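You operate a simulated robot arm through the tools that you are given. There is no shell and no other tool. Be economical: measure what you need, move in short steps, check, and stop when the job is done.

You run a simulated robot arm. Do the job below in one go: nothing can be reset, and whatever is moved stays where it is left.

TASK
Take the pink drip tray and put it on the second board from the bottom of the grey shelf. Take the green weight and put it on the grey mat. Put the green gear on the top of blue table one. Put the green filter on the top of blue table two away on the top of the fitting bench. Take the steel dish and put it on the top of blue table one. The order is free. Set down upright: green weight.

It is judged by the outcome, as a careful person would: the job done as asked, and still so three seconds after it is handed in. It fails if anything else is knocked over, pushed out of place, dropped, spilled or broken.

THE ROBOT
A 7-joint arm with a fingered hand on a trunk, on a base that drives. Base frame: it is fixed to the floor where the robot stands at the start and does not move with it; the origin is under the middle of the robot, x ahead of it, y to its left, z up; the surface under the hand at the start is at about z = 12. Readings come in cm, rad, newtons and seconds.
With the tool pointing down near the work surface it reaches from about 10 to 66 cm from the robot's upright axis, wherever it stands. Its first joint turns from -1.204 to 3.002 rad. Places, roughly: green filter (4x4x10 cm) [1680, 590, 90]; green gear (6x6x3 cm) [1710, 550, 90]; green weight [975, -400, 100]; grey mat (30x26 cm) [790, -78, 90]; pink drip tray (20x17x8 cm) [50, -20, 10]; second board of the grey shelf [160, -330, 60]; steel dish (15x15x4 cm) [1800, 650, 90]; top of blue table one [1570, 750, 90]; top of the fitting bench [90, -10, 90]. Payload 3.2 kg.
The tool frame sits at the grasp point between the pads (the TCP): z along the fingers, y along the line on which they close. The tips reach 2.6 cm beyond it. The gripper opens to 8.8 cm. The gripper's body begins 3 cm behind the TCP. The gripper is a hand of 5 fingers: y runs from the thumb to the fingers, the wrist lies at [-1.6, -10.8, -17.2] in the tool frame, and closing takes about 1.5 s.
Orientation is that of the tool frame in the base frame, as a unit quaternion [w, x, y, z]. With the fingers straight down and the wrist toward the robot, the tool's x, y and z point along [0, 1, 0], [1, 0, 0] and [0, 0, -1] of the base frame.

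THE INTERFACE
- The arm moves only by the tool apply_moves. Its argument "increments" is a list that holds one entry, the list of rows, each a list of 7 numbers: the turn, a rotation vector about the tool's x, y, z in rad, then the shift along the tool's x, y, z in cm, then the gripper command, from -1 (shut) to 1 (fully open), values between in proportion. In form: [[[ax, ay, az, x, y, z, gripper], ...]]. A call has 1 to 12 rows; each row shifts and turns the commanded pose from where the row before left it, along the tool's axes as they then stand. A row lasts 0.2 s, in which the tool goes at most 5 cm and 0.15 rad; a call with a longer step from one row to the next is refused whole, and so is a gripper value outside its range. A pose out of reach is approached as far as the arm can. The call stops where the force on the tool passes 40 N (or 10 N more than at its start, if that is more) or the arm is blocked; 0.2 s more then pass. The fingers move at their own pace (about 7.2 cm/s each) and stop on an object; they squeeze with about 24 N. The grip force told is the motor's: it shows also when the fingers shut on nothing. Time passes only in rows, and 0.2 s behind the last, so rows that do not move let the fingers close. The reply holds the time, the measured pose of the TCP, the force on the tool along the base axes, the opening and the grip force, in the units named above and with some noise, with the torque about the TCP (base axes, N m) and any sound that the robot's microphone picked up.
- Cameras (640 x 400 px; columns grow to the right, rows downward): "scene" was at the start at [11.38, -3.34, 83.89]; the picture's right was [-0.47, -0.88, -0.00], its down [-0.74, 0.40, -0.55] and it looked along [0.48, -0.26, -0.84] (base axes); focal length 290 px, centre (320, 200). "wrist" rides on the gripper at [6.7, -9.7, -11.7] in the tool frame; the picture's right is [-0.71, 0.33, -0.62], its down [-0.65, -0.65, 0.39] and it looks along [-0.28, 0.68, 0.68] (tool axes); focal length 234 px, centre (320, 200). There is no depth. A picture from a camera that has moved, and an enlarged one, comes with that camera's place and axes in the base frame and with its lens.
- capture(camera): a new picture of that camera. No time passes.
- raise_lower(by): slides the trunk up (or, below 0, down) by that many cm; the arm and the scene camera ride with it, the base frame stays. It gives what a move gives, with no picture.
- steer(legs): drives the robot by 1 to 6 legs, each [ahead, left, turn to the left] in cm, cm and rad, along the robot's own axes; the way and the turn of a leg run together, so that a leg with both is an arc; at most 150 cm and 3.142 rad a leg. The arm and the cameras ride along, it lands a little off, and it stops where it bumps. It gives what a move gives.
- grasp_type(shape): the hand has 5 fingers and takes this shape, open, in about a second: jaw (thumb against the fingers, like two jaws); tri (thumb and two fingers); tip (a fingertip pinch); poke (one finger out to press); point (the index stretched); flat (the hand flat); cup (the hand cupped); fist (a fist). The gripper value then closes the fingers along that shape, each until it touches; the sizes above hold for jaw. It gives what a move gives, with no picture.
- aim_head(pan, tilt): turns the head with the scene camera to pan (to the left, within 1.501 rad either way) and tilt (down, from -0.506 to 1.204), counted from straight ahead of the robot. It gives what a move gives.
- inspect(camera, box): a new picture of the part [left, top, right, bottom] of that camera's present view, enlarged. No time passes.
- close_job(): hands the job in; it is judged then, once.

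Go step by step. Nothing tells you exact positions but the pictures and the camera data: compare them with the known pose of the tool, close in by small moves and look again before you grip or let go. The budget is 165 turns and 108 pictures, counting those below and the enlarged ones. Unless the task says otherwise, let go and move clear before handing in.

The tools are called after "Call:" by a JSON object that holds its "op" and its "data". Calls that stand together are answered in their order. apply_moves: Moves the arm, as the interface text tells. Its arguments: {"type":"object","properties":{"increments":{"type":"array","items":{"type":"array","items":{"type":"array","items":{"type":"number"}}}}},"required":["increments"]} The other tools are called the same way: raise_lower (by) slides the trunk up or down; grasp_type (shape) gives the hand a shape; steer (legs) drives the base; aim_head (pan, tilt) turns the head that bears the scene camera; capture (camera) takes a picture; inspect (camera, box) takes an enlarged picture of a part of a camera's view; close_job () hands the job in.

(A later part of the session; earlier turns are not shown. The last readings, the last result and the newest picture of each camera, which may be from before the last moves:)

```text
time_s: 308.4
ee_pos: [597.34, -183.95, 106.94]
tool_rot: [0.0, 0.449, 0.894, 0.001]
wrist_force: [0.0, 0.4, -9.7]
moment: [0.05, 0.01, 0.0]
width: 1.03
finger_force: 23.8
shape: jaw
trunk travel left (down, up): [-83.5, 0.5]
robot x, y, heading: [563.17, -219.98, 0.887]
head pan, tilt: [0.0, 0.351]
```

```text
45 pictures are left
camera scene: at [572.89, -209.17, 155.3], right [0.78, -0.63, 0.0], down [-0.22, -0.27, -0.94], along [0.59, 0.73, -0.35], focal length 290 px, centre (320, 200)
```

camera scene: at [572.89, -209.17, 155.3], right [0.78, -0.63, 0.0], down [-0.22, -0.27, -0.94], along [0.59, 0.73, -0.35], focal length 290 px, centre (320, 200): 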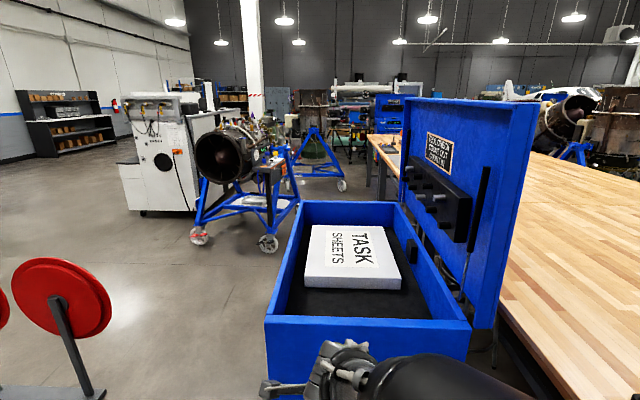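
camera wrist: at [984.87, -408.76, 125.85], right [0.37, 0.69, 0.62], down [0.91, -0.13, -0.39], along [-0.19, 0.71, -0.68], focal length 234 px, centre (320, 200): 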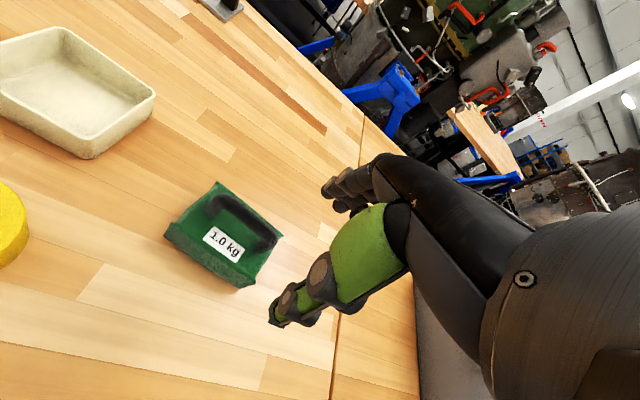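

The lane between the reel stand and the tool chest is about 1 m wide. I'll strafe to its middle, drive through and turn toward the mat bench.

Call:
{"op": "steer", "data": {"legs": [[0, -0.1, 0.01], [0, 66, 0], [110, 0, 0], [108, 0, 0], [0, 0, -1.571]]}}

Call:
{"op": "aim_head", "data": {"pan": 0.1, "tilt": 0.5}}

Call:
{"op": "capture", "data": {"camera": "scene"}}

```text
time_s: 323.7
ee_pos: [683.01, 23.6, 106.94]
tool_rot: [-0.007, 0.491, 0.871, 0.003]
wrist_force: [-16.7, 7.2, -9.6]
moment: [-0.06, -0.39, -0.13]
width: 1.02
finger_force: 24.3
shape: jaw
trunk travel left (down, up): [-83.5, 0.5]
robot x, y, heading: [646.46, -9.36, 0.761]
head pan, tilt: [0.0, 0.351]
stopped in leg 5: the force on the tool passed its limit at 55 N (the readings are from after the stop); the commanded pose is now the measured one
```

```text
time_s: 324.4
ee_pos: [682.99, 23.6, 106.92]
tool_rot: [-0.005, 0.491, 0.871, 0.001]
wrist_force: [-17.9, 6.8, -17.3]
moment: [-0.06, -0.33, -0.08]
width: 1.03
finger_force: 24.3
shape: jaw
trunk travel left (down, up): [-83.5, 0.5]
robot x, y, heading: [646.36, -9.03, 0.76]
head pan, tilt: [0.099, 0.499]
```

```text
44 pictures are left
camera scene: at [655.56, 1.65, 153.95], right [0.76, -0.65, 0.0], down [-0.31, -0.37, -0.88], along [0.57, 0.66, -0.48], focal length 290 px, centre (320, 200)
```

scene: 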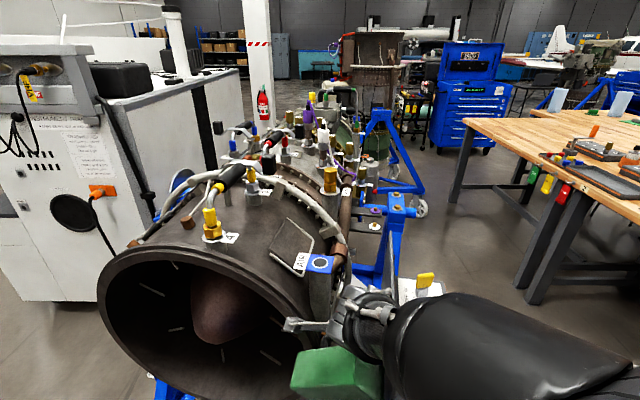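

The weight touched the engine's bracket during the turn; the robot stopped. I'll reverse that turn a little, then back off and tuck the arm in before turning.

Call:
{"op": "steer", "data": {"legs": [[0, 0, 0.1], [-35, 0, 0]]}}

Call:
{"op": "capture", "data": {"camera": "scene"}}

```text
time_s: 327.2
ee_pos: [656.84, 0.09, 106.82]
tool_rot: [-0.007, 0.447, 0.894, 0.003]
wrist_force: [0.2, -0.3, -10.9]
moment: [-0.08, -0.02, 0.02]
width: 0.96
finger_force: 23.9
shape: jaw
trunk travel left (down, up): [-83.5, 0.5]
robot x, y, heading: [623.55, -36.3, 0.87]
head pan, tilt: [0.099, 0.499]
```

```text
43 pictures are left
camera scene: at [631.86, -24.81, 153.93], right [0.82, -0.57, 0.0], down [-0.27, -0.4, -0.88], along [0.5, 0.72, -0.48], focal length 290 px, centre (320, 200)
```

scene: 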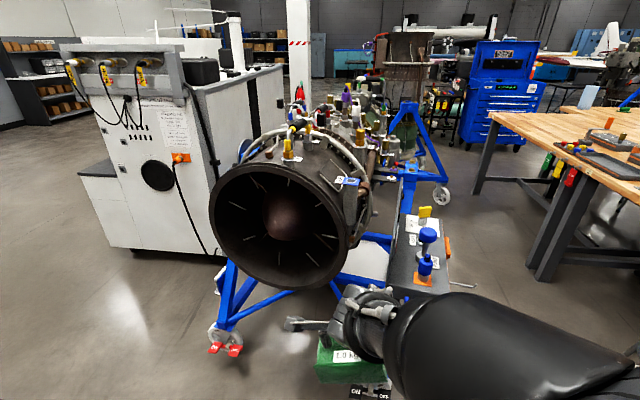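

The engine stands as before. I'll tuck the arm in, turn toward the mat bench and look at the gap between the tool chest and the engine's console.

Call:
{"op": "apply_moves", "data": {"increments": [[[0, 0, 0, 0, -3, 0, -1], [0, 0, 0, 0, -3.5, 0, -1], [0, 0, 0, 0, -3.5, 0, -1], [0, 0, 0, 0, -3, 0, -1], [0, 0, 0, 0, 0, 0, -1]]]}}

Call:
{"op": "steer", "data": {"legs": [[0, 0, -1.544]]}}

Call:
{"op": "aim_head", "data": {"pan": 0.25, "tilt": 0.75}}

Call:
{"op": "capture", "data": {"camera": "scene"}}

```text
time_s: 328.4
ee_pos: [646.35, -7.65, 106.64]
tool_rot: [-0.007, 0.446, 0.895, 0.004]
wrist_force: [0.3, 0.1, -9.9]
moment: [-0.1, -0.05, -0.04]
width: 0.96
finger_force: 24.2
shape: jaw
trunk travel left (down, up): [-83.5, 0.5]
robot x, y, heading: [623.13, -36.28, 0.863]
head pan, tilt: [0.099, 0.499]
```

```text
time_s: 332.6
ee_pos: [652.12, -58.97, 106.83]
tool_rot: [-0.003, 0.946, 0.325, 0.008]
wrist_force: [0.2, -0.3, -10.1]
moment: [0.01, 0.09, 0.02]
width: 0.93
finger_force: 24.5
shape: jaw
trunk travel left (down, up): [-83.5, 0.5]
robot x, y, heading: [623.17, -36.22, -0.684]
head pan, tilt: [0.099, 0.499]
```

```text
time_s: 333.4
ee_pos: [651.94, -59.02, 106.79]
tool_rot: [-0.003, 0.946, 0.325, 0.007]
wrist_force: [0.2, 0.6, -9.9]
moment: [-0.01, 0.07, 0.01]
width: 0.94
finger_force: 24.0
shape: jaw
trunk travel left (down, up): [-83.5, 0.5]
robot x, y, heading: [623.07, -36.05, -0.687]
head pan, tilt: [0.25, 0.75]
```

```text
42 pictures are left
camera scene: at [634.75, -43.11, 151.75], right [-0.43, -0.91, 0.0], down [-0.62, 0.29, -0.73], along [0.66, -0.31, -0.68], focal length 290 px, centre (320, 200)
```

scene: 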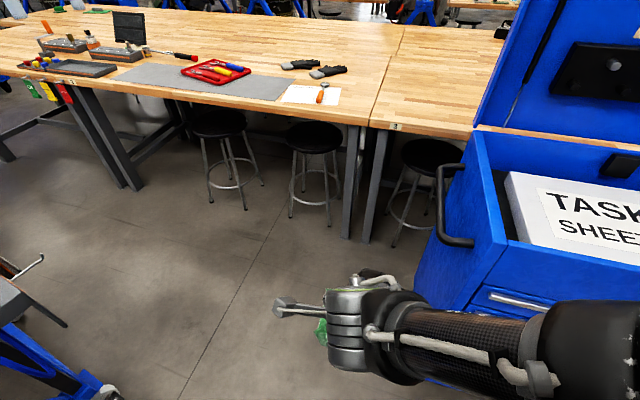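

The mat bench is right ahead, with a grey mat bearing a red tool tray. Zooming on it.

Call:
{"op": "inspect", "data": {"camera": "scene", "box": [90, 40, 350, 130]}}

```text
2.46 times, centred on (220, 85) of scene
camera zoom: at [634.75, -43.11, 151.75], right [-0.43, -0.91, 0.0], down [-0.62, 0.29, -0.73], along [0.66, -0.31, -0.68], focal length 714 px, centre (566, 483)
```

zoom: 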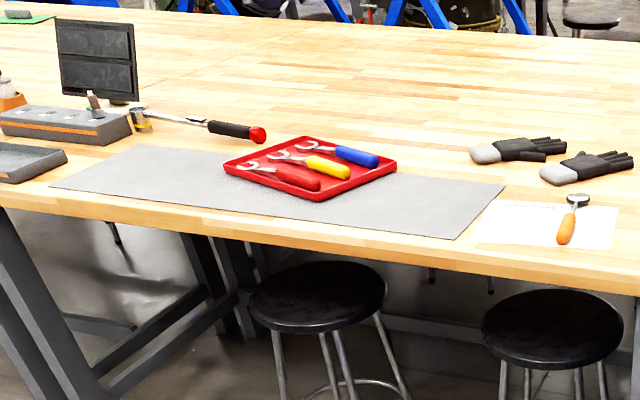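

The free part of the mat (s 654–682, a 415–447) matches the given spot [790, -78]. I'll strafe left, drive forward between chest and console, then left in front of the mat.

Call:
{"op": "steer", "data": {"legs": [[0, 26, 0.0], [92, 0, 0.013], [8, 38, 0]]}}

Call:
{"op": "aim_head", "data": {"pan": 0.1, "tilt": 0.9}}

Call:
{"op": "capture", "data": {"camera": "scene"}}

```text
time_s: 341.6
ee_pos: [768.24, -73.58, 106.87]
tool_rot: [-0.002, 0.946, 0.324, 0.008]
wrist_force: [0.4, -0.1, -10.4]
moment: [-0.04, 0.05, 0.01]
width: 0.95
finger_force: 23.6
shape: jaw
trunk travel left (down, up): [-83.5, 0.5]
robot x, y, heading: [739.13, -50.38, -0.691]
head pan, tilt: [0.25, 0.75]
```

```text
time_s: 342.3
ee_pos: [768.32, -73.7, 106.87]
tool_rot: [-0.003, 0.946, 0.324, 0.006]
wrist_force: [0.3, 0.0, -10.0]
moment: [-0.03, 0.07, -0.02]
width: 0.97
finger_force: 24.4
shape: jaw
trunk travel left (down, up): [-83.5, 0.5]
robot x, y, heading: [739.83, -51.17, -0.692]
head pan, tilt: [0.099, 0.901]
```

```text
40 pictures are left
camera scene: at [749.88, -58.33, 150.56], right [-0.56, -0.83, 0.0], down [-0.65, 0.44, -0.62], along [0.52, -0.35, -0.78], focal length 290 px, centre (320, 200)
```

scene: 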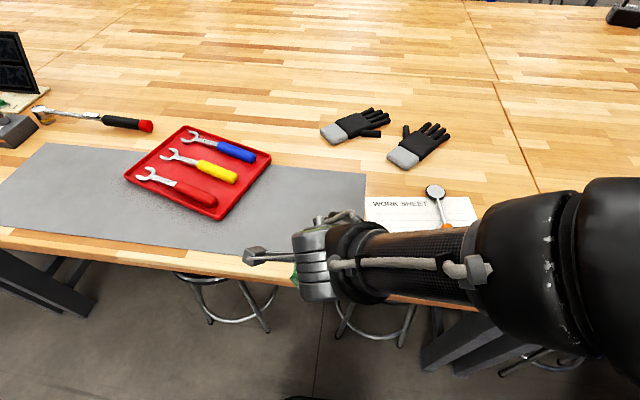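

Now 610 along; I'll drive 6 cm closer, then carry the weight over the mat's free part.

Call:
{"op": "steer", "data": {"legs": [[6, 0, 0]]}}

Call:
{"op": "apply_moves", "data": {"increments": [[[0, 0, 0, 2.6, 3, 0, -1], [0, 0, 0, 2.6, 3, 0, -1], [0, 0, 0, 2.6, 3, 0, -1], [0, 0, 0, 2.6, 3, 0, -1], [0, 0, 0, 0, 0, 0, -1]]]}}

Call:
{"op": "capture", "data": {"camera": "scene"}}

Call:
{"op": "capture", "data": {"camera": "wrist"}}

```text
time_s: 343.3
ee_pos: [772.8, -77.29, 106.86]
tool_rot: [-0.002, 0.946, 0.324, 0.007]
wrist_force: [0.9, 0.3, -9.8]
moment: [-0.04, 0.05, 0.01]
width: 0.96
finger_force: 24.3
shape: jaw
trunk travel left (down, up): [-83.5, 0.5]
robot x, y, heading: [744.04, -55.07, -0.684]
head pan, tilt: [0.099, 0.901]
```

```text
time_s: 344.5
ee_pos: [788.49, -80.8, 108.14]
tool_rot: [-0.006, 0.947, 0.321, 0.023]
wrist_force: [-1.1, 0.2, -10.5]
moment: [-0.03, 0.08, 0.01]
width: 0.97
finger_force: 24.6
shape: jaw
trunk travel left (down, up): [-83.5, 0.5]
robot x, y, heading: [744.14, -54.76, -0.688]
head pan, tilt: [0.099, 0.901]
```

```text
39 pictures are left
camera scene: at [754.34, -62.15, 150.56], right [-0.56, -0.83, 0.0], down [-0.65, 0.44, -0.62], along [0.52, -0.35, -0.78], focal length 290 px, centre (320, 200)
```

scene: 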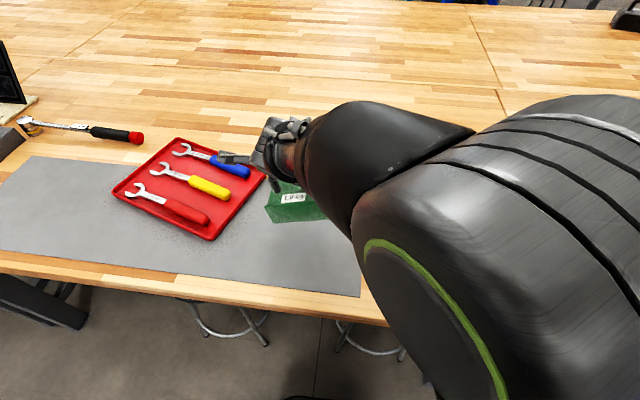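

```text
38 pictures are left
camera wrist: at [787.58, -69.22, 120.26], right [-0.38, -0.71, 0.59], down [-0.9, 0.13, -0.42], along [0.22, -0.69, -0.69], focal length 234 px, centre (320, 200)
```

wrist: 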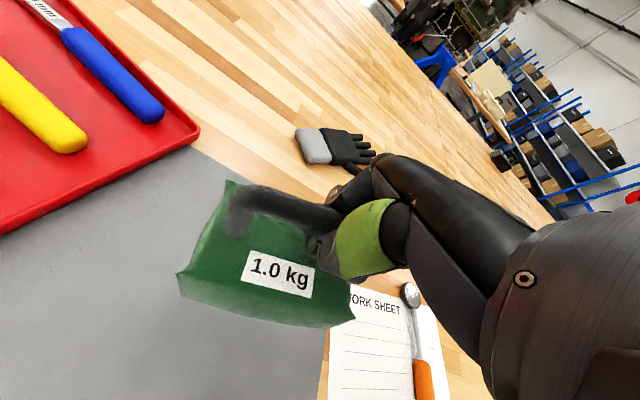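

The weight hangs over the mat's free part. I'll lower it with the trunk, which keeps the arm posture.

Call:
{"op": "raise_lower", "data": {"by": -4.5}}

Call:
{"op": "raise_lower", "data": {"by": -1}}

Call:
{"op": "inspect", "data": {"camera": "wrist", "box": [120, 120, 440, 380]}}

```text
time_s: 345.4
ee_pos: [788.62, -80.98, 103.51]
tool_rot: [-0.007, 0.948, 0.318, 0.022]
wrist_force: [0.6, 0.4, -9.0]
moment: [-0.09, 0.05, -0.03]
width: 0.99
finger_force: 23.8
shape: jaw
trunk travel left (down, up): [-79.0, 5.0]
robot x, y, heading: [744.21, -54.8, -0.689]
head pan, tilt: [0.099, 0.901]
```

```text
time_s: 346.0
ee_pos: [788.46, -81.1, 102.35]
tool_rot: [-0.009, 0.948, 0.317, 0.02]
wrist_force: [-0.5, 0.5, -10.3]
moment: [-0.08, 0.08, 0.0]
width: 0.99
finger_force: 24.1
shape: jaw
trunk travel left (down, up): [-78.0, 6.0]
robot x, y, heading: [743.87, -54.49, -0.689]
head pan, tilt: [0.099, 0.901]
```

```text
1.54 times, centred on (280, 250) of wrist
camera zoom: at [787.69, -69.6, 114.41], right [-0.39, -0.71, 0.59], down [-0.9, 0.14, -0.42], along [0.21, -0.69, -0.69], focal length 360 px, centre (382, 123)
```

zoom: 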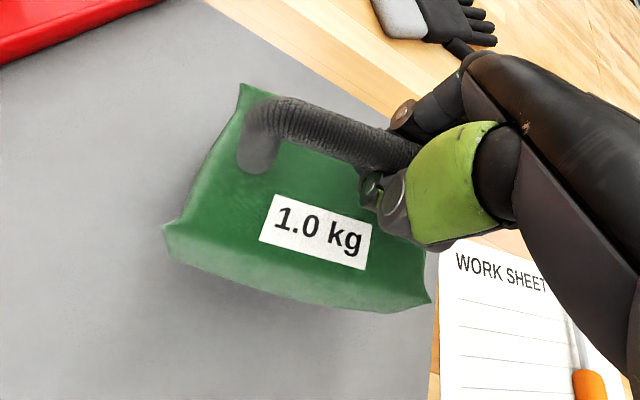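

The weight's right corner is near the mat's edge, so I'll strafe the base 4 cm left before setting down.

Call:
{"op": "steer", "data": {"legs": [[0, 4, 0]]}}

Call:
{"op": "raise_lower", "data": {"by": -0.8}}

Call:
{"op": "raise_lower", "data": {"by": -0.6}}

```text
time_s: 346.8
ee_pos: [790.92, -78.18, 102.24]
tool_rot: [-0.011, 0.948, 0.317, 0.022]
wrist_force: [-0.5, -1.2, -10.0]
moment: [-0.06, 0.05, 0.04]
width: 0.95
finger_force: 23.7
shape: jaw
trunk travel left (down, up): [-78.0, 6.0]
robot x, y, heading: [746.26, -51.77, -0.69]
head pan, tilt: [0.099, 0.901]
```

```text
time_s: 347.4
ee_pos: [790.99, -78.09, 101.52]
tool_rot: [-0.011, 0.948, 0.317, 0.022]
wrist_force: [-0.3, 0.6, -10.1]
moment: [-0.05, 0.06, -0.02]
width: 0.97
finger_force: 23.6
shape: jaw
trunk travel left (down, up): [-77.2, 6.8]
robot x, y, heading: [746.47, -51.51, -0.693]
head pan, tilt: [0.099, 0.901]
```

```text
time_s: 348.0
ee_pos: [790.92, -78.0, 100.97]
tool_rot: [-0.011, 0.948, 0.316, 0.024]
wrist_force: [-4.5, -1.3, -3.8]
moment: [0.0, 0.01, 0.02]
width: 0.97
finger_force: 24.0
shape: jaw
trunk travel left (down, up): [-76.6, 7.4]
robot x, y, heading: [746.91, -51.48, -0.693]
head pan, tilt: [0.099, 0.901]
```

Call:
{"op": "raise_lower", "data": {"by": -0.4}}

Call:
{"op": "raise_lower", "data": {"by": -0.3}}

Call:
{"op": "inspect", "data": {"camera": "wrist", "box": [120, 120, 440, 380]}}

```text
time_s: 348.5
ee_pos: [790.86, -78.14, 100.78]
tool_rot: [-0.011, 0.949, 0.316, 0.024]
wrist_force: [-4.4, -4.1, 1.5]
moment: [0.04, -0.07, 0.0]
width: 0.96
finger_force: 24.1
shape: jaw
trunk travel left (down, up): [-76.2, 7.8]
robot x, y, heading: [746.36, -51.5, -0.689]
head pan, tilt: [0.099, 0.901]
```

```text
time_s: 349.0
ee_pos: [790.76, -78.17, 100.37]
tool_rot: [-0.011, 0.948, 0.316, 0.024]
wrist_force: [-3.4, -7.2, 3.3]
moment: [0.02, -0.05, -0.04]
width: 0.93
finger_force: 24.2
shape: jaw
trunk travel left (down, up): [-75.9, 8.1]
robot x, y, heading: [746.41, -51.55, -0.689]
head pan, tilt: [0.099, 0.901]
```

```text
1.54 times, centred on (280, 250) of wrist
camera zoom: at [789.96, -66.76, 112.54], right [-0.39, -0.71, 0.58], down [-0.9, 0.15, -0.42], along [0.21, -0.69, -0.7], focal length 360 px, centre (382, 123)
```

zoom: 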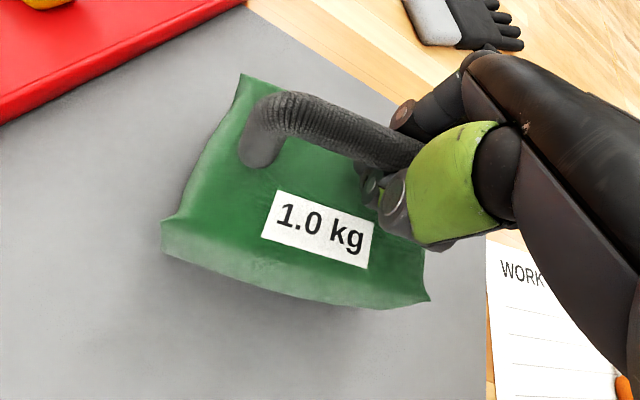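

The weight rests upright on the mat. Opening and raising clear.

Call:
{"op": "apply_moves", "data": {"increments": [[[0, 0, 0, 0, 0, 0, -0.5], [0, 0, 0, 0, 0, 0, 0], [0, 0, 0, 0, 0, 0, 0.5], [0, 0, 0, 0, 0, 0, 1], [0, 0, 0, 0, 0, 0, 1], [0, 0, 0, 0, 0, 0, 1], [0, 0, 0, 0, 0, 0, 1]]]}}

Call:
{"op": "raise_lower", "data": {"by": 8}}

Call:
{"op": "steer", "data": {"legs": [[-40, 0, 0]]}}

Call:
{"op": "aim_head", "data": {"pan": 0.0, "tilt": 0.6}}

Call:
{"op": "capture", "data": {"camera": "scene"}}

```text
time_s: 350.6
ee_pos: [790.99, -77.99, 100.33]
tool_rot: [-0.01, 0.948, 0.316, 0.022]
wrist_force: [0.5, 0.5, -0.4]
moment: [-0.01, 0.02, 0.0]
width: 8.79
finger_force: 0.0
shape: jaw
trunk travel left (down, up): [-75.9, 8.1]
robot x, y, heading: [746.37, -51.78, -0.687]
head pan, tilt: [0.099, 0.901]
```

```text
time_s: 351.8
ee_pos: [790.91, -77.95, 108.27]
tool_rot: [-0.011, 0.948, 0.316, 0.023]
wrist_force: [-0.5, 0.5, -0.1]
moment: [0.01, 0.01, -0.03]
width: 8.79
finger_force: 0.0
shape: jaw
trunk travel left (down, up): [-83.9, 0.1]
robot x, y, heading: [746.31, -51.72, -0.69]
head pan, tilt: [0.099, 0.901]
```

```text
time_s: 354.3
ee_pos: [759.96, -52.13, 108.28]
tool_rot: [-0.01, 0.947, 0.32, 0.022]
wrist_force: [0.4, -0.4, 0.3]
moment: [-0.02, 0.0, -0.03]
width: 8.81
finger_force: 0.1
shape: jaw
trunk travel left (down, up): [-83.9, 0.1]
robot x, y, heading: [715.35, -25.85, -0.681]
head pan, tilt: [0.099, 0.901]
```

```text
time_s: 355.1
ee_pos: [760.07, -52.02, 108.36]
tool_rot: [-0.011, 0.947, 0.321, 0.023]
wrist_force: [0.1, 0.1, 0.0]
moment: [0.04, -0.02, 0.0]
width: 8.81
finger_force: 0.0
shape: jaw
trunk travel left (down, up): [-83.9, 0.1]
robot x, y, heading: [715.1, -26.11, -0.68]
head pan, tilt: [0.0, 0.6]
```

```text
35 pictures are left
camera scene: at [726.28, -34.86, 153.44], right [-0.63, -0.78, 0.0], down [-0.44, 0.36, -0.82], along [0.64, -0.52, -0.57], focal length 290 px, centre (320, 200)
```

scene: 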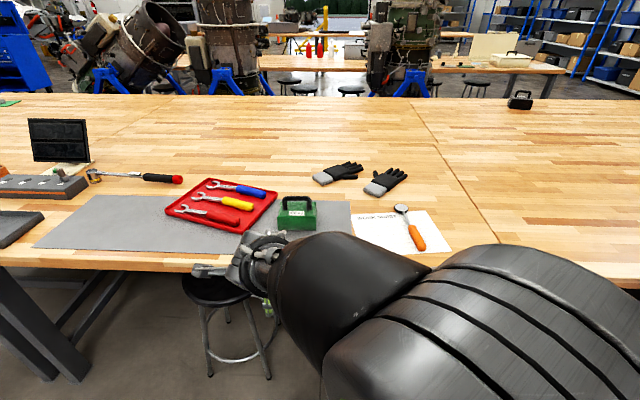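

The weight stands upright on the mat. Now I'll strafe right, back out along the known clear lane to the main aisle, turn, and head for the blue tables.

Call:
{"op": "steer", "data": {"legs": [[0, -40, 0], [-130, 0, 0], [-130, 0, 0], [-125, 0, 0], [0, 0, 1.571]]}}

Call:
{"op": "aim_head", "data": {"pan": -0.15, "tilt": 0.2}}

Call:
{"op": "capture", "data": {"camera": "scene"}}

```text
time_s: 379.5
ee_pos: [418.09, 228.89, 108.37]
tool_rot: [-0.025, 0.442, 0.897, 0.008]
wrist_force: [-0.5, 0.5, -0.2]
moment: [-0.01, -0.01, -0.02]
width: 8.79
finger_force: 0.0
shape: jaw
trunk travel left (down, up): [-83.9, 0.1]
robot x, y, heading: [391.99, 184.54, 0.897]
head pan, tilt: [0.0, 0.6]
```

```text
time_s: 380.4
ee_pos: [418.0, 228.92, 108.37]
tool_rot: [-0.026, 0.441, 0.897, 0.009]
wrist_force: [-0.8, 0.1, 0.4]
moment: [-0.03, -0.02, 0.01]
width: 8.79
finger_force: 0.1
shape: jaw
trunk travel left (down, up): [-83.9, 0.1]
robot x, y, heading: [392.03, 183.83, 0.89]
head pan, tilt: [-0.15, 0.201]
```

```text
34 pictures are left
camera scene: at [402.37, 194.33, 157.12], right [0.68, -0.74, 0.0], down [-0.15, -0.14, -0.98], along [0.72, 0.66, -0.2], focal length 290 px, centre (320, 200)
```

scene: 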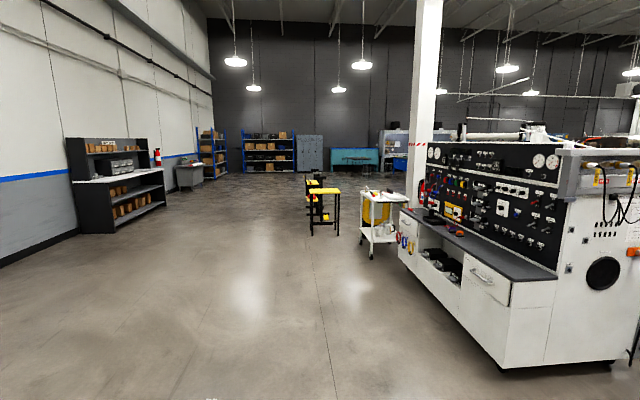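

The aisle ahead is open. I'll drive 6.5 m along it, bearing slightly left of the yellow stand, then look toward the tables.

Call:
{"op": "steer", "data": {"legs": [[130, 15, 0.007], [130, 15, 0], [130, 10, 0], [130, 0, 0], [130, 0, 0]]}}

Call:
{"op": "aim_head", "data": {"pan": -0.6, "tilt": 0.2}}

Call:
{"op": "capture", "data": {"camera": "scene"}}

```text
time_s: 411.7
ee_pos: [790.34, 766.85, 108.36]
tool_rot: [-0.025, 0.428, 0.903, 0.009]
wrist_force: [0.0, 0.1, 0.3]
moment: [0.0, -0.03, 0.03]
width: 8.77
finger_force: 0.1
shape: jaw
trunk travel left (down, up): [-83.9, 0.1]
robot x, y, heading: [765.88, 721.36, 0.925]
head pan, tilt: [-0.15, 0.201]
```

```text
time_s: 412.6
ee_pos: [790.33, 766.84, 108.45]
tool_rot: [-0.025, 0.428, 0.903, 0.009]
wrist_force: [0.7, -0.5, -0.3]
moment: [0.0, 0.0, 0.01]
width: 8.78
finger_force: 0.0
shape: jaw
trunk travel left (down, up): [-83.9, 0.1]
robot x, y, heading: [765.6, 721.5, 0.925]
head pan, tilt: [-0.6, 0.201]
```

```text
33 pictures are left
camera scene: at [777.81, 728.2, 157.13], right [0.32, -0.95, 0.0], down [-0.19, -0.06, -0.98], along [0.93, 0.31, -0.2], focal length 290 px, centre (320, 200)
```

scene: 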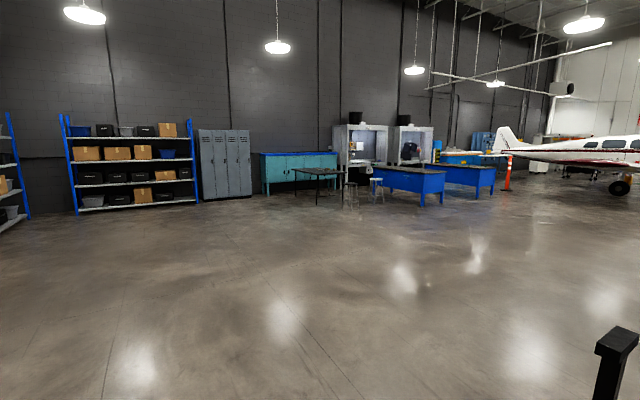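

Both blue tables are in view ahead right. I'll drive toward table one over the open floor and look again close by.

Call:
{"op": "steer", "data": {"legs": [[0, 0, -0.895], [125, 0, 0], [125, 0, 0], [125, 0, 0], [125, 0, 0], [110, 0, 0]]}}

Call:
{"op": "aim_head", "data": {"pan": -0.1, "tilt": 0.35}}

Call:
{"op": "capture", "data": {"camera": "scene"}}

```text
time_s: 444.1
ee_pos: [1422.87, 765.89, 108.4]
tool_rot: [-0.019, 0.767, 0.642, 0.019]
wrist_force: [-0.9, 0.1, 0.8]
moment: [-0.03, -0.04, 0.01]
width: 8.76
finger_force: 0.0
shape: jaw
trunk travel left (down, up): [-83.9, 0.1]
robot x, y, heading: [1372.48, 755.18, 0.064]
head pan, tilt: [-0.6, 0.201]
```

```text
time_s: 445.0
ee_pos: [1422.99, 765.84, 108.41]
tool_rot: [-0.019, 0.767, 0.641, 0.019]
wrist_force: [-0.1, 1.3, 0.6]
moment: [-0.01, 0.0, 0.01]
width: 8.77
finger_force: 0.1
shape: jaw
trunk travel left (down, up): [-83.9, 0.1]
robot x, y, heading: [1372.11, 754.87, 0.063]
head pan, tilt: [-0.099, 0.351]
```

```text
32 pictures are left
camera scene: at [1386.91, 754.74, 155.73], right [-0.04, -1.0, 0.0], down [-0.34, 0.01, -0.94], along [0.94, -0.04, -0.34], focal length 290 px, centre (320, 200)
```

scene: 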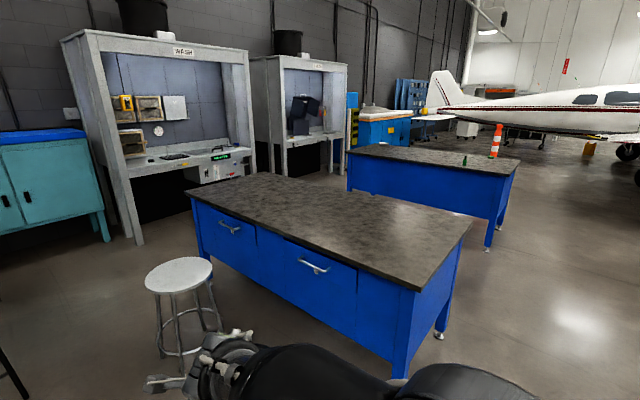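

Table one is bare (s 704–785, a 1476–1655); table two lies behind it with the filter near its right end. I'll drive past the tables' right ends to the end of table two and look.

Call:
{"op": "steer", "data": {"legs": [[0, 0, -0.737], [120, -20, 0], [120, -10, 0], [115, 0, 0]]}}

Call:
{"op": "aim_head", "data": {"pan": 1.1, "tilt": 0.55}}

Call:
{"op": "capture", "data": {"camera": "scene"}}

```text
time_s: 464.5
ee_pos: [1681.35, 483.4, 108.43]
tool_rot: [-0.011, 0.946, 0.323, 0.023]
wrist_force: [0.7, 0.5, 0.4]
moment: [0.0, -0.01, -0.01]
width: 8.78
finger_force: 0.1
shape: jaw
trunk travel left (down, up): [-83.9, 0.1]
robot x, y, heading: [1636.38, 509.08, -0.675]
head pan, tilt: [-0.099, 0.351]
```

```text
time_s: 465.9
ee_pos: [1681.23, 483.41, 108.37]
tool_rot: [-0.01, 0.946, 0.323, 0.024]
wrist_force: [0.3, -0.3, -0.4]
moment: [-0.01, 0.0, 0.02]
width: 8.79
finger_force: 0.0
shape: jaw
trunk travel left (down, up): [-83.9, 0.1]
robot x, y, heading: [1636.24, 509.26, -0.669]
head pan, tilt: [1.1, 0.55]
```

```text
31 pictures are left
camera scene: at [1648.67, 509.67, 153.9], right [0.41, -0.91, 0.0], down [-0.48, -0.22, -0.85], along [0.78, 0.35, -0.52], focal length 290 px, centre (320, 200)
```

scene: 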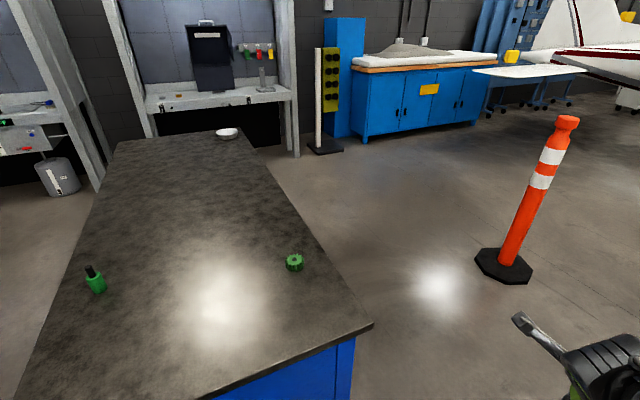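

Gear at ≈[1705, 543], filter at ≈[1674, 589], dish at ≈[1797, 644]. Gear and dish lie near table two's back edge, so I'll go round to that side and face it.

Call:
{"op": "steer", "data": {"legs": [[97, 0, 0], [0, 0, 1.571], [68, 0, 0], [0, 0, 1.571]]}}

Call:
{"op": "aim_head", "data": {"pan": 0.0, "tilt": 0.8}}

Call:
{"op": "capture", "data": {"camera": "scene"}}

```text
time_s: 481.8
ee_pos: [1711.45, 528.92, 108.36]
tool_rot: [-0.024, -0.305, 0.952, -0.012]
wrist_force: [0.0, -0.5, -0.3]
moment: [-0.01, 0.0, -0.02]
width: 8.78
finger_force: 0.1
shape: jaw
trunk travel left (down, up): [-83.9, 0.1]
robot x, y, heading: [1755.27, 501.34, 2.433]
head pan, tilt: [1.1, 0.55]
```

```text
time_s: 483.1
ee_pos: [1711.49, 528.92, 108.5]
tool_rot: [-0.025, -0.305, 0.952, -0.011]
wrist_force: [-0.7, -0.5, 0.8]
moment: [0.01, 0.03, -0.02]
width: 8.78
finger_force: 0.1
shape: jaw
trunk travel left (down, up): [-83.9, 0.1]
robot x, y, heading: [1755.29, 501.68, 2.421]
head pan, tilt: [0.0, 0.799]
```

```text
30 pictures are left
camera scene: at [1745.63, 509.92, 151.76], right [0.65, 0.76, 0.0], down [0.54, -0.47, -0.7], along [-0.53, 0.46, -0.72], focal length 290 px, centre (320, 200)
```

scene: 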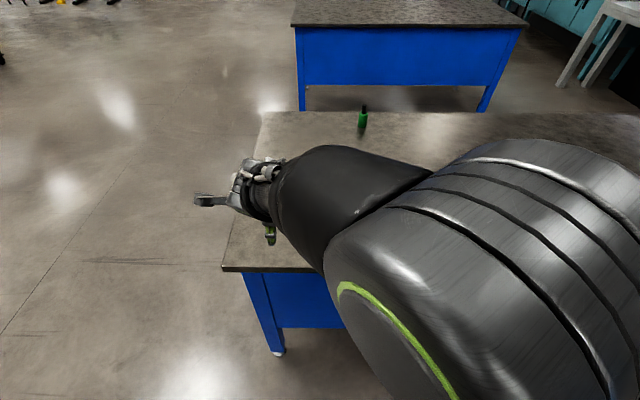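

Corner and filter check out; the gear is hidden behind the arm. I'll drive 14 cm closer, shift the hand over the gear's place and use the wrist camera.

Call:
{"op": "steer", "data": {"legs": [[14, 0, 0.045]]}}

Call:
{"op": "apply_moves", "data": {"increments": [[[-0.006, -0.054, 0, -2.5, 0, 0, 1], [0, 0, 0, -2.5, 0, 0, 1], [0, 0, 0, -2, 0, 0, 1], [0, 0, 0, 0, 0, 2, 1], [0, 0, 0, 0, 0, 2, 1], [0, 0, 0, 0, 0, 0, 1]]]}}

Call:
{"op": "capture", "data": {"camera": "wrist"}}

```text
time_s: 484.5
ee_pos: [1699.88, 535.8, 108.46]
tool_rot: [-0.025, -0.323, 0.946, -0.01]
wrist_force: [-0.3, 0.0, 0.1]
moment: [0.02, -0.02, -0.01]
width: 8.77
finger_force: 0.1
shape: jaw
trunk travel left (down, up): [-83.9, 0.1]
robot x, y, heading: [1744.62, 509.97, 2.466]
head pan, tilt: [0.0, 0.799]
```

```text
time_s: 485.9
ee_pos: [1705.05, 540.15, 105.51]
tool_rot: [-0.018, -0.321, 0.947, -0.003]
wrist_force: [-1.1, -0.1, -0.4]
moment: [-0.01, -0.02, -0.02]
width: 8.79
finger_force: 0.0
shape: jaw
trunk travel left (down, up): [-83.9, 0.1]
robot x, y, heading: [1744.82, 510.1, 2.467]
head pan, tilt: [0.0, 0.799]
```

```text
29 pictures are left
camera wrist: at [1706.11, 528.65, 117.45], right [0.38, 0.7, 0.6], down [0.9, -0.13, -0.42], along [-0.21, 0.7, -0.68], focal length 234 px, centre (320, 200)
```

wrist: 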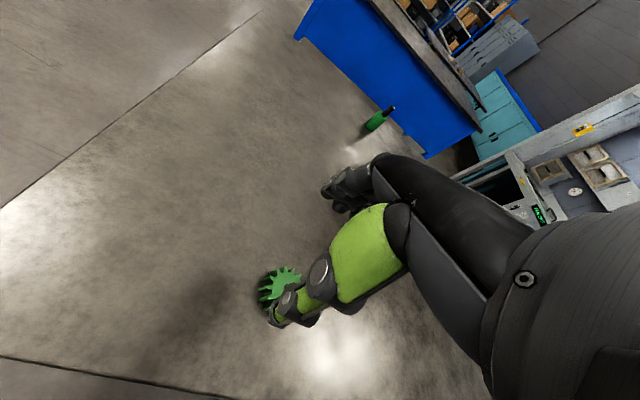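

Gear at ≈[1707, 543]. Shifting the hand over it, then lowering with the trunk part way and checking.

Call:
{"op": "apply_moves", "data": {"increments": [[[0, -0.03, 0, -2, 0.4, 0, 1], [0, 0, 0, -1.6, 0.3, 0, 1], [0, 0, 0, 0, 0, 0, 1]]]}}

Call:
{"op": "raise_lower", "data": {"by": -7}}

Call:
{"op": "capture", "data": {"camera": "wrist"}}

```text
time_s: 486.7
ee_pos: [1707.34, 542.9, 105.03]
tool_rot: [0.0, -0.321, 0.947, 0.001]
wrist_force: [-0.3, -0.8, 0.1]
moment: [-0.02, 0.02, 0.01]
width: 8.77
finger_force: 0.1
shape: jaw
trunk travel left (down, up): [-83.9, 0.1]
robot x, y, heading: [1744.4, 510.03, 2.468]
head pan, tilt: [0.0, 0.799]
```

```text
time_s: 487.8
ee_pos: [1707.47, 543.01, 97.86]
tool_rot: [0.0, -0.318, 0.948, -0.001]
wrist_force: [-0.1, -0.5, -0.3]
moment: [-0.02, 0.02, 0.02]
width: 8.77
finger_force: 0.0
shape: jaw
trunk travel left (down, up): [-76.9, 7.1]
robot x, y, heading: [1744.75, 509.77, 2.467]
head pan, tilt: [0.0, 0.799]
```

```text
28 pictures are left
camera wrist: at [1708.16, 531.31, 109.64], right [0.36, 0.69, 0.62], down [0.91, -0.13, -0.39], along [-0.19, 0.71, -0.68], focal length 234 px, centre (320, 200)
```

wrist: 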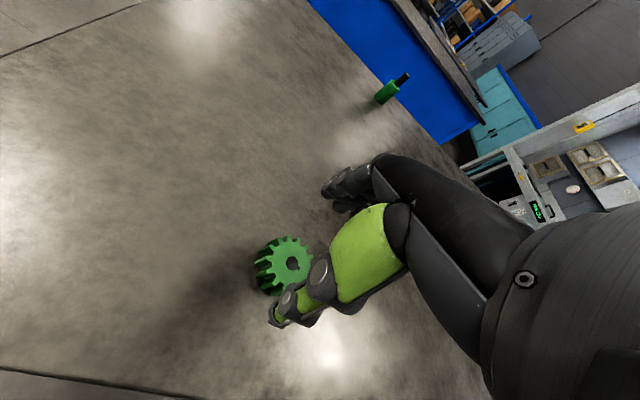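

The gear is centred within 1 cm. Small trim, lower 4.6 cm, close.

Call:
{"op": "apply_moves", "data": {"increments": [[[0, 0, 0, -0.4, -0.7, 0, 1], [0, 0, 0, 0, 0, 0, 1]]]}}

Call:
{"op": "raise_lower", "data": {"by": -4.6}}

Call:
{"op": "apply_moves", "data": {"increments": [[[0, 0, 0, 0, 0, 0, 0.5], [0, 0, 0, 0, 0, 0, 0], [0, 0, 0, 0, 0, 0, -0.5], [0, 0, 0, 0, 0, 0, -1], [0, 0, 0, 0, 0, 0, -1], [0, 0, 0, 0, 0, 0, -1], [0, 0, 0, 0, 0, 0, -1], [0, 0, 0, 0, 0, 0, -1]]]}}

Call:
{"op": "raise_lower", "data": {"by": 6}}

Call:
{"op": "capture", "data": {"camera": "wrist"}}

```text
time_s: 488.4
ee_pos: [1708.28, 542.99, 97.45]
tool_rot: [0.004, -0.316, 0.949, -0.003]
wrist_force: [-0.3, -0.3, -0.1]
moment: [0.01, -0.01, -0.01]
width: 8.78
finger_force: 0.0
shape: jaw
trunk travel left (down, up): [-76.9, 7.1]
robot x, y, heading: [1744.7, 510.25, 2.465]
head pan, tilt: [0.0, 0.799]
```

```text
time_s: 489.2
ee_pos: [1708.27, 542.74, 93.24]
tool_rot: [0.001, -0.318, 0.948, -0.001]
wrist_force: [0.3, 0.3, -0.3]
moment: [-0.01, 0.01, 0.01]
width: 8.78
finger_force: 0.0
shape: jaw
trunk travel left (down, up): [-72.3, 11.7]
robot x, y, heading: [1744.51, 510.12, 2.471]
head pan, tilt: [0.0, 0.799]
```

```text
time_s: 491.0
ee_pos: [1708.2, 542.69, 93.09]
tool_rot: [0.003, -0.32, 0.947, -0.002]
wrist_force: [0.7, 0.3, -0.2]
moment: [0.03, 0.02, 0.02]
width: 0.0
finger_force: 23.4
shape: jaw
trunk travel left (down, up): [-72.3, 11.7]
robot x, y, heading: [1744.84, 510.07, 2.466]
head pan, tilt: [0.0, 0.799]
```

```text
time_s: 492.0
ee_pos: [1708.35, 542.82, 99.14]
tool_rot: [0.003, -0.319, 0.948, -0.003]
wrist_force: [0.2, -0.8, -0.7]
moment: [0.02, 0.02, 0.01]
width: 0.0
finger_force: 24.0
shape: jaw
trunk travel left (down, up): [-78.3, 5.7]
robot x, y, heading: [1744.69, 510.05, 2.467]
head pan, tilt: [0.0, 0.799]
```

```text
27 pictures are left
camera wrist: at [1708.87, 531.01, 110.85], right [0.36, 0.69, 0.62], down [0.92, -0.13, -0.38], along [-0.18, 0.71, -0.68], focal length 234 px, centre (320, 200)
```

wrist: 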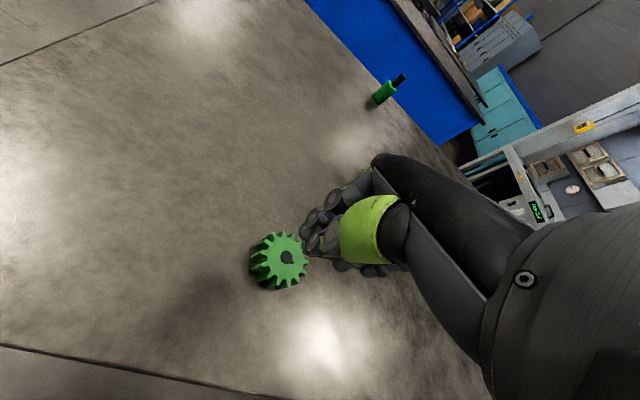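

The grip closed on air: triangulating again, the table top is at about z = 86 and the gear's centre at [1708.7, 545.5]. I'll open, shift, and lower again.

Call:
{"op": "apply_moves", "data": {"increments": [[[0, 0, 0, 0, 0, 0, 1], [0, 0, 0, -1.9, 1.9, 0, 1], [0, 0, 0, 0, 0, 0, 1], [0, 0, 0, 0, 0, 0, 1], [0, 0, 0, 0, 0, 0, 1], [0, 0, 0, 0, 0, 0, 1]]]}}

Call:
{"op": "raise_lower", "data": {"by": -6}}

Call:
{"op": "inspect", "data": {"camera": "wrist", "box": [180, 130, 440, 340]}}

```text
time_s: 493.4
ee_pos: [1708.75, 545.41, 99.03]
tool_rot: [0.009, -0.32, 0.947, 0.002]
wrist_force: [-0.4, -0.2, 0.3]
moment: [-0.03, 0.0, -0.03]
width: 8.81
finger_force: 0.0
shape: jaw
trunk travel left (down, up): [-78.3, 5.7]
robot x, y, heading: [1744.79, 510.16, 2.468]
head pan, tilt: [0.0, 0.799]
```

```text
time_s: 494.4
ee_pos: [1708.76, 545.39, 92.92]
tool_rot: [0.009, -0.321, 0.947, 0.001]
wrist_force: [-0.5, -0.1, -0.2]
moment: [-0.02, 0.0, -0.04]
width: 8.79
finger_force: 0.0
shape: jaw
trunk travel left (down, up): [-72.3, 11.7]
robot x, y, heading: [1744.78, 509.71, 2.467]
head pan, tilt: [0.0, 0.799]
```

```text
1.90 times, centred on (310, 235) of wrist
camera zoom: at [1709.33, 533.55, 104.56], right [0.35, 0.69, 0.64], down [0.92, -0.12, -0.37], along [-0.18, 0.71, -0.68], focal length 446 px, centre (339, 133)
```

zoom: 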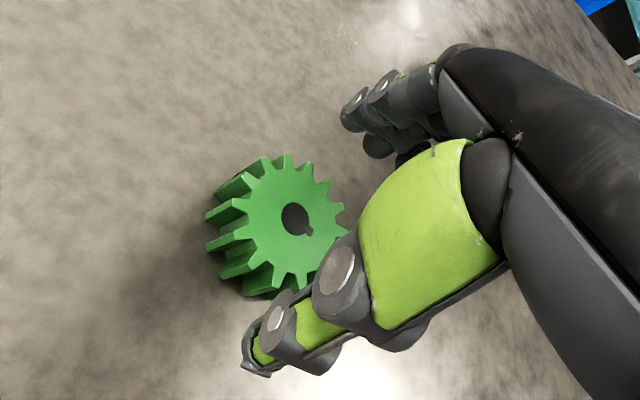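

Exactly centred now. Lowering and closing.

Call:
{"op": "raise_lower", "data": {"by": -2.5}}

Call:
{"op": "raise_lower", "data": {"by": -1.2}}

Call:
{"op": "apply_moves", "data": {"increments": [[[0, 0, 0, 0, 0, 0, 0.5], [0, 0, 0, 0, 0, 0, 0], [0, 0, 0, 0, 0, 0, -0.5], [0, 0, 0, 0, 0, 0, -1], [0, 0, 0, 0, 0, 0, -1], [0, 0, 0, 0, 0, 0, -1], [0, 0, 0, 0, 0, 0, -1], [0, 0, 0, 0, 0, 0, -1]]]}}

```text
time_s: 495.1
ee_pos: [1708.77, 545.31, 90.4]
tool_rot: [0.009, -0.32, 0.947, 0.002]
wrist_force: [-0.6, -0.7, -0.1]
moment: [-0.03, -0.01, 0.01]
width: 8.81
finger_force: 0.1
shape: jaw
trunk travel left (down, up): [-69.8, 14.2]
robot x, y, heading: [1744.59, 510.4, 2.465]
head pan, tilt: [0.0, 0.799]
```

```text
time_s: 495.7
ee_pos: [1708.83, 545.42, 89.19]
tool_rot: [0.009, -0.322, 0.947, 0.001]
wrist_force: [0.6, 0.3, -0.8]
moment: [0.01, 0.01, 0.03]
width: 8.8
finger_force: 0.1
shape: jaw
trunk travel left (down, up): [-68.6, 15.4]
robot x, y, heading: [1744.8, 510.29, 2.471]
head pan, tilt: [0.0, 0.799]
```

```text
time_s: 497.5
ee_pos: [1708.78, 545.37, 89.21]
tool_rot: [0.009, -0.321, 0.947, 0.001]
wrist_force: [0.1, -1.2, 0.7]
moment: [-0.06, -0.03, -0.03]
width: 5.41
finger_force: 24.1
shape: jaw
trunk travel left (down, up): [-68.6, 15.4]
robot x, y, heading: [1744.94, 509.87, 2.465]
head pan, tilt: [0.0, 0.799]
```

Gear gripped (5.4 cm). Raising, backing off, and carrying it round to table one's right end.

Call:
{"op": "raise_lower", "data": {"by": 15}}

Call:
{"op": "steer", "data": {"legs": [[-28, 0, 0], [0, 0, 1.571], [72, 0, 0], [0, 0, -1.571], [110, 0, 0], [110, 0, 0]]}}

Call:
{"op": "steer", "data": {"legs": [[108, 0, 0], [0, 0, -1.571]]}}

Call:
{"op": "aim_head", "data": {"pan": 0.0, "tilt": 0.8}}

Call:
{"op": "capture", "data": {"camera": "scene"}}

```text
time_s: 499.3
ee_pos: [1708.73, 545.44, 104.12]
tool_rot: [0.009, -0.321, 0.947, 0.002]
wrist_force: [-0.4, 0.8, -2.0]
moment: [0.01, -0.02, 0.0]
width: 5.38
finger_force: 24.1
shape: jaw
trunk travel left (down, up): [-83.6, 0.4]
robot x, y, heading: [1744.56, 509.88, 2.465]
head pan, tilt: [0.0, 0.799]
```

```text
time_s: 522.6
ee_pos: [1511.6, 606.86, 104.26]
tool_rot: [0.008, -0.324, 0.946, 0.001]
wrist_force: [0.3, -1.2, -2.1]
moment: [-0.01, -0.02, -0.02]
width: 5.32
finger_force: 23.8
shape: jaw
trunk travel left (down, up): [-83.6, 0.4]
robot x, y, heading: [1547.54, 572.06, 2.47]
head pan, tilt: [0.0, 0.799]
```

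```text
time_s: 532.0
ee_pos: [1495.79, 675.85, 104.16]
tool_rot: [0.006, 0.425, 0.905, -0.005]
wrist_force: [-0.2, 0.2, -2.0]
moment: [0.01, 0.02, 0.02]
width: 5.28
finger_force: 24.0
shape: jaw
trunk travel left (down, up): [-83.6, 0.4]
robot x, y, heading: [1461.97, 638.16, 0.935]
head pan, tilt: [0.0, 0.799]
```

```text
time_s: 532.5
ee_pos: [1495.91, 675.85, 104.23]
tool_rot: [0.006, 0.425, 0.905, -0.005]
wrist_force: [0.1, -0.5, -1.7]
moment: [-0.04, 0.01, 0.0]
width: 5.3
finger_force: 23.8
shape: jaw
trunk travel left (down, up): [-83.6, 0.4]
robot x, y, heading: [1462.26, 638.66, 0.936]
head pan, tilt: [0.0, 0.799]
```

```text
25 pictures are left
camera scene: at [1470.03, 649.03, 151.46], right [0.8, -0.59, 0.0], down [-0.43, -0.58, -0.7], along [0.41, 0.56, -0.72], focal length 290 px, centre (320, 200)
```

scene: 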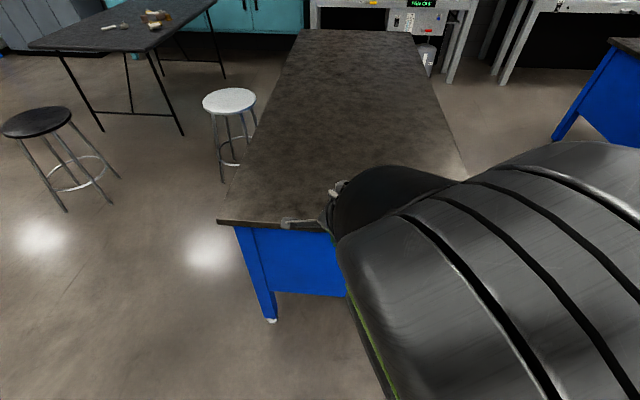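

Table one's end edge is at a≈1478, top bare. I'll drive in, then lower the gear with the trunk.

Call:
{"op": "steer", "data": {"legs": [[0, 0, -0.037], [37, -13, 0]]}}

Call:
{"op": "raise_lower", "data": {"by": -12}}

Call:
{"op": "capture", "data": {"camera": "wrist"}}

```text
time_s: 535.4
ee_pos: [1530.89, 695.59, 104.26]
tool_rot: [0.007, 0.445, 0.896, -0.005]
wrist_force: [0.2, -0.5, -2.1]
moment: [-0.02, -0.02, 0.01]
width: 5.29
finger_force: 23.9
shape: jaw
trunk travel left (down, up): [-83.6, 0.4]
robot x, y, heading: [1495.63, 660.11, 0.896]
head pan, tilt: [0.0, 0.799]
```

```text
time_s: 536.9
ee_pos: [1530.9, 695.69, 92.29]
tool_rot: [0.006, 0.445, 0.895, -0.005]
wrist_force: [-0.2, 0.5, -2.4]
moment: [-0.01, 0.0, -0.01]
width: 5.28
finger_force: 24.0
shape: jaw
trunk travel left (down, up): [-71.6, 12.4]
robot x, y, heading: [1495.54, 659.91, 0.893]
head pan, tilt: [0.0, 0.799]
```

```text
24 pictures are left
camera wrist: at [1519.12, 695.25, 103.96], right [0.69, -0.36, 0.63], down [-0.13, -0.92, -0.38], along [0.71, 0.18, -0.68], focal length 234 px, centre (320, 200)
```

wrist: 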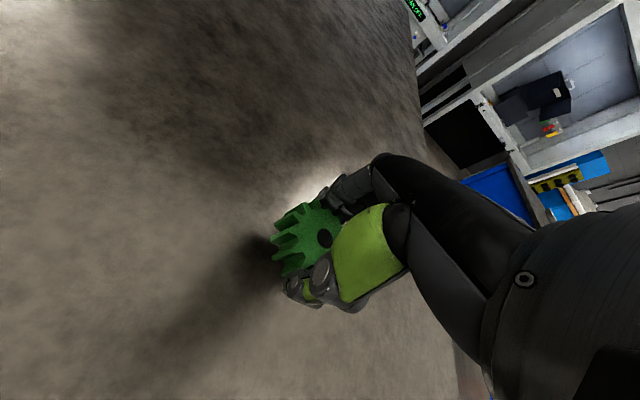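

Call:
{"op": "raise_lower", "data": {"by": -2.5}}

Call:
{"op": "raise_lower", "data": {"by": -0.5}}

Call:
{"op": "raise_lower", "data": {"by": -0.3}}

```text
time_s: 537.6
ee_pos: [1530.87, 695.64, 89.77]
tool_rot: [0.006, 0.445, 0.895, -0.003]
wrist_force: [0.3, 0.4, -2.1]
moment: [0.0, -0.01, -0.01]
width: 5.32
finger_force: 23.8
shape: jaw
trunk travel left (down, up): [-69.1, 14.9]
robot x, y, heading: [1495.79, 659.84, 0.89]
head pan, tilt: [0.0, 0.799]
```

```text
time_s: 538.2
ee_pos: [1530.95, 695.67, 89.27]
tool_rot: [0.004, 0.446, 0.895, -0.006]
wrist_force: [-0.1, -0.6, -0.5]
moment: [0.0, 0.04, -0.02]
width: 5.31
finger_force: 24.2
shape: jaw
trunk travel left (down, up): [-68.6, 15.4]
robot x, y, heading: [1495.5, 659.74, 0.895]
head pan, tilt: [0.0, 0.799]
```

```text
time_s: 538.7
ee_pos: [1530.9, 695.55, 89.16]
tool_rot: [0.006, 0.445, 0.895, -0.002]
wrist_force: [-0.2, 0.2, 10.6]
moment: [-0.08, 0.07, -0.03]
width: 5.33
finger_force: 23.9
shape: jaw
trunk travel left (down, up): [-68.3, 15.7]
robot x, y, heading: [1495.73, 659.77, 0.894]
head pan, tilt: [0.0, 0.799]
```

The gear is on the table. Opening, rising and backing off; then back to table two for the dish.

Call:
{"op": "apply_moves", "data": {"increments": [[[0, 0, 0, 0, 0, 0, 0.3], [0, 0, 0, 0, 0, 0, 0.6], [0, 0, 0, 0, 0, 0, 1], [0, 0, 0, 0, 0, 0, 1], [0, 0, 0, 0, 0, 0, 1]]]}}

Call:
{"op": "raise_lower", "data": {"by": 15.5}}

Call:
{"op": "capture", "data": {"camera": "wrist"}}

```text
time_s: 539.9
ee_pos: [1530.86, 695.71, 89.03]
tool_rot: [0.006, 0.446, 0.895, -0.004]
wrist_force: [0.5, -0.4, -0.3]
moment: [-0.01, 0.03, 0.0]
width: 8.78
finger_force: 0.1
shape: jaw
trunk travel left (down, up): [-68.3, 15.7]
robot x, y, heading: [1495.32, 660.09, 0.893]
head pan, tilt: [0.0, 0.799]
```

```text
time_s: 541.7
ee_pos: [1530.91, 695.67, 104.42]
tool_rot: [0.005, 0.445, 0.895, -0.005]
wrist_force: [-0.4, -0.1, -0.2]
moment: [0.02, -0.01, 0.0]
width: 8.77
finger_force: 0.0
shape: jaw
trunk travel left (down, up): [-83.8, 0.2]
robot x, y, heading: [1495.85, 659.92, 0.893]
head pan, tilt: [0.0, 0.799]
```

```text
23 pictures are left
camera wrist: at [1519.12, 695.24, 116.15], right [0.69, -0.35, 0.63], down [-0.13, -0.92, -0.38], along [0.71, 0.18, -0.68], focal length 234 px, centre (320, 200)
```

wrist: 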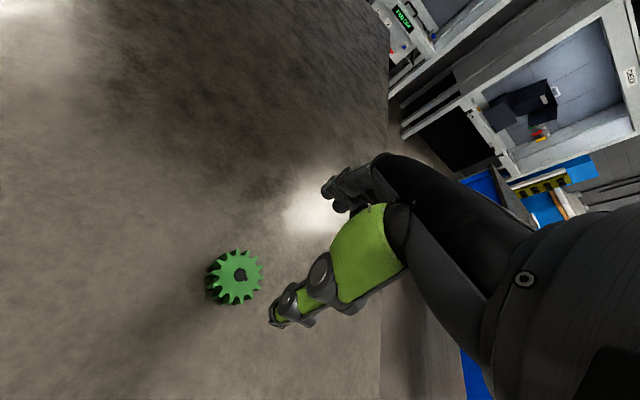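

The gear stands well on table one. Now driving around to the dish on table two.

Call:
{"op": "steer", "data": {"legs": [[-33, 0, 0], [0, 0, -1.571], [110, 0, 0], [110, 0, 0], [102, 0, 0], [0, 0, 1.571]]}}

Call:
{"op": "steer", "data": {"legs": [[110, 0, 0], [102, 0, 0], [0, 0, 1.571]]}}

Call:
{"op": "aim_head", "data": {"pan": 0.35, "tilt": 0.8}}

Call:
{"op": "capture", "data": {"camera": "scene"}}

```text
time_s: 566.9
ee_pos: [1761.5, 457.58, 104.31]
tool_rot: [0.006, 0.481, 0.877, -0.005]
wrist_force: [-0.5, 0.7, 0.2]
moment: [0.0, -0.01, -0.03]
width: 8.8
finger_force: 0.0
shape: jaw
trunk travel left (down, up): [-83.8, 0.2]
robot x, y, heading: [1723.42, 424.34, 0.815]
head pan, tilt: [0.0, 0.799]
```

```text
time_s: 581.3
ee_pos: [1837.73, 618.2, 104.43]
tool_rot: [0.007, -0.278, 0.96, 0.001]
wrist_force: [-0.2, -2.1, 0.3]
moment: [0.01, 0.02, -0.01]
width: 8.76
finger_force: 0.0
shape: jaw
trunk travel left (down, up): [-83.8, 0.2]
robot x, y, heading: [1870.82, 579.98, 2.381]
head pan, tilt: [0.0, 0.799]
```

```text
time_s: 582.2
ee_pos: [1837.89, 618.14, 104.44]
tool_rot: [0.008, -0.278, 0.96, 0.0]
wrist_force: [0.3, 0.9, -0.9]
moment: [0.01, -0.02, 0.04]
width: 8.77
finger_force: 0.1
shape: jaw
trunk travel left (down, up): [-83.8, 0.2]
robot x, y, heading: [1870.91, 579.83, 2.377]
head pan, tilt: [0.351, 0.799]
```

```text
22 pictures are left
camera scene: at [1859.74, 586.56, 151.66], right [0.4, 0.92, 0.0], down [0.66, -0.29, -0.7], along [-0.64, 0.28, -0.72], focal length 290 px, centre (320, 200)
```

scene: 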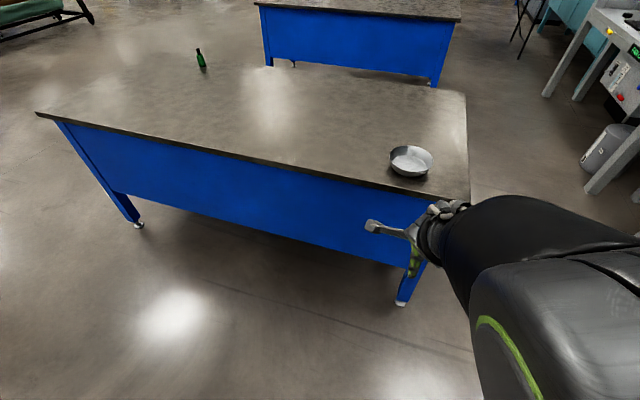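

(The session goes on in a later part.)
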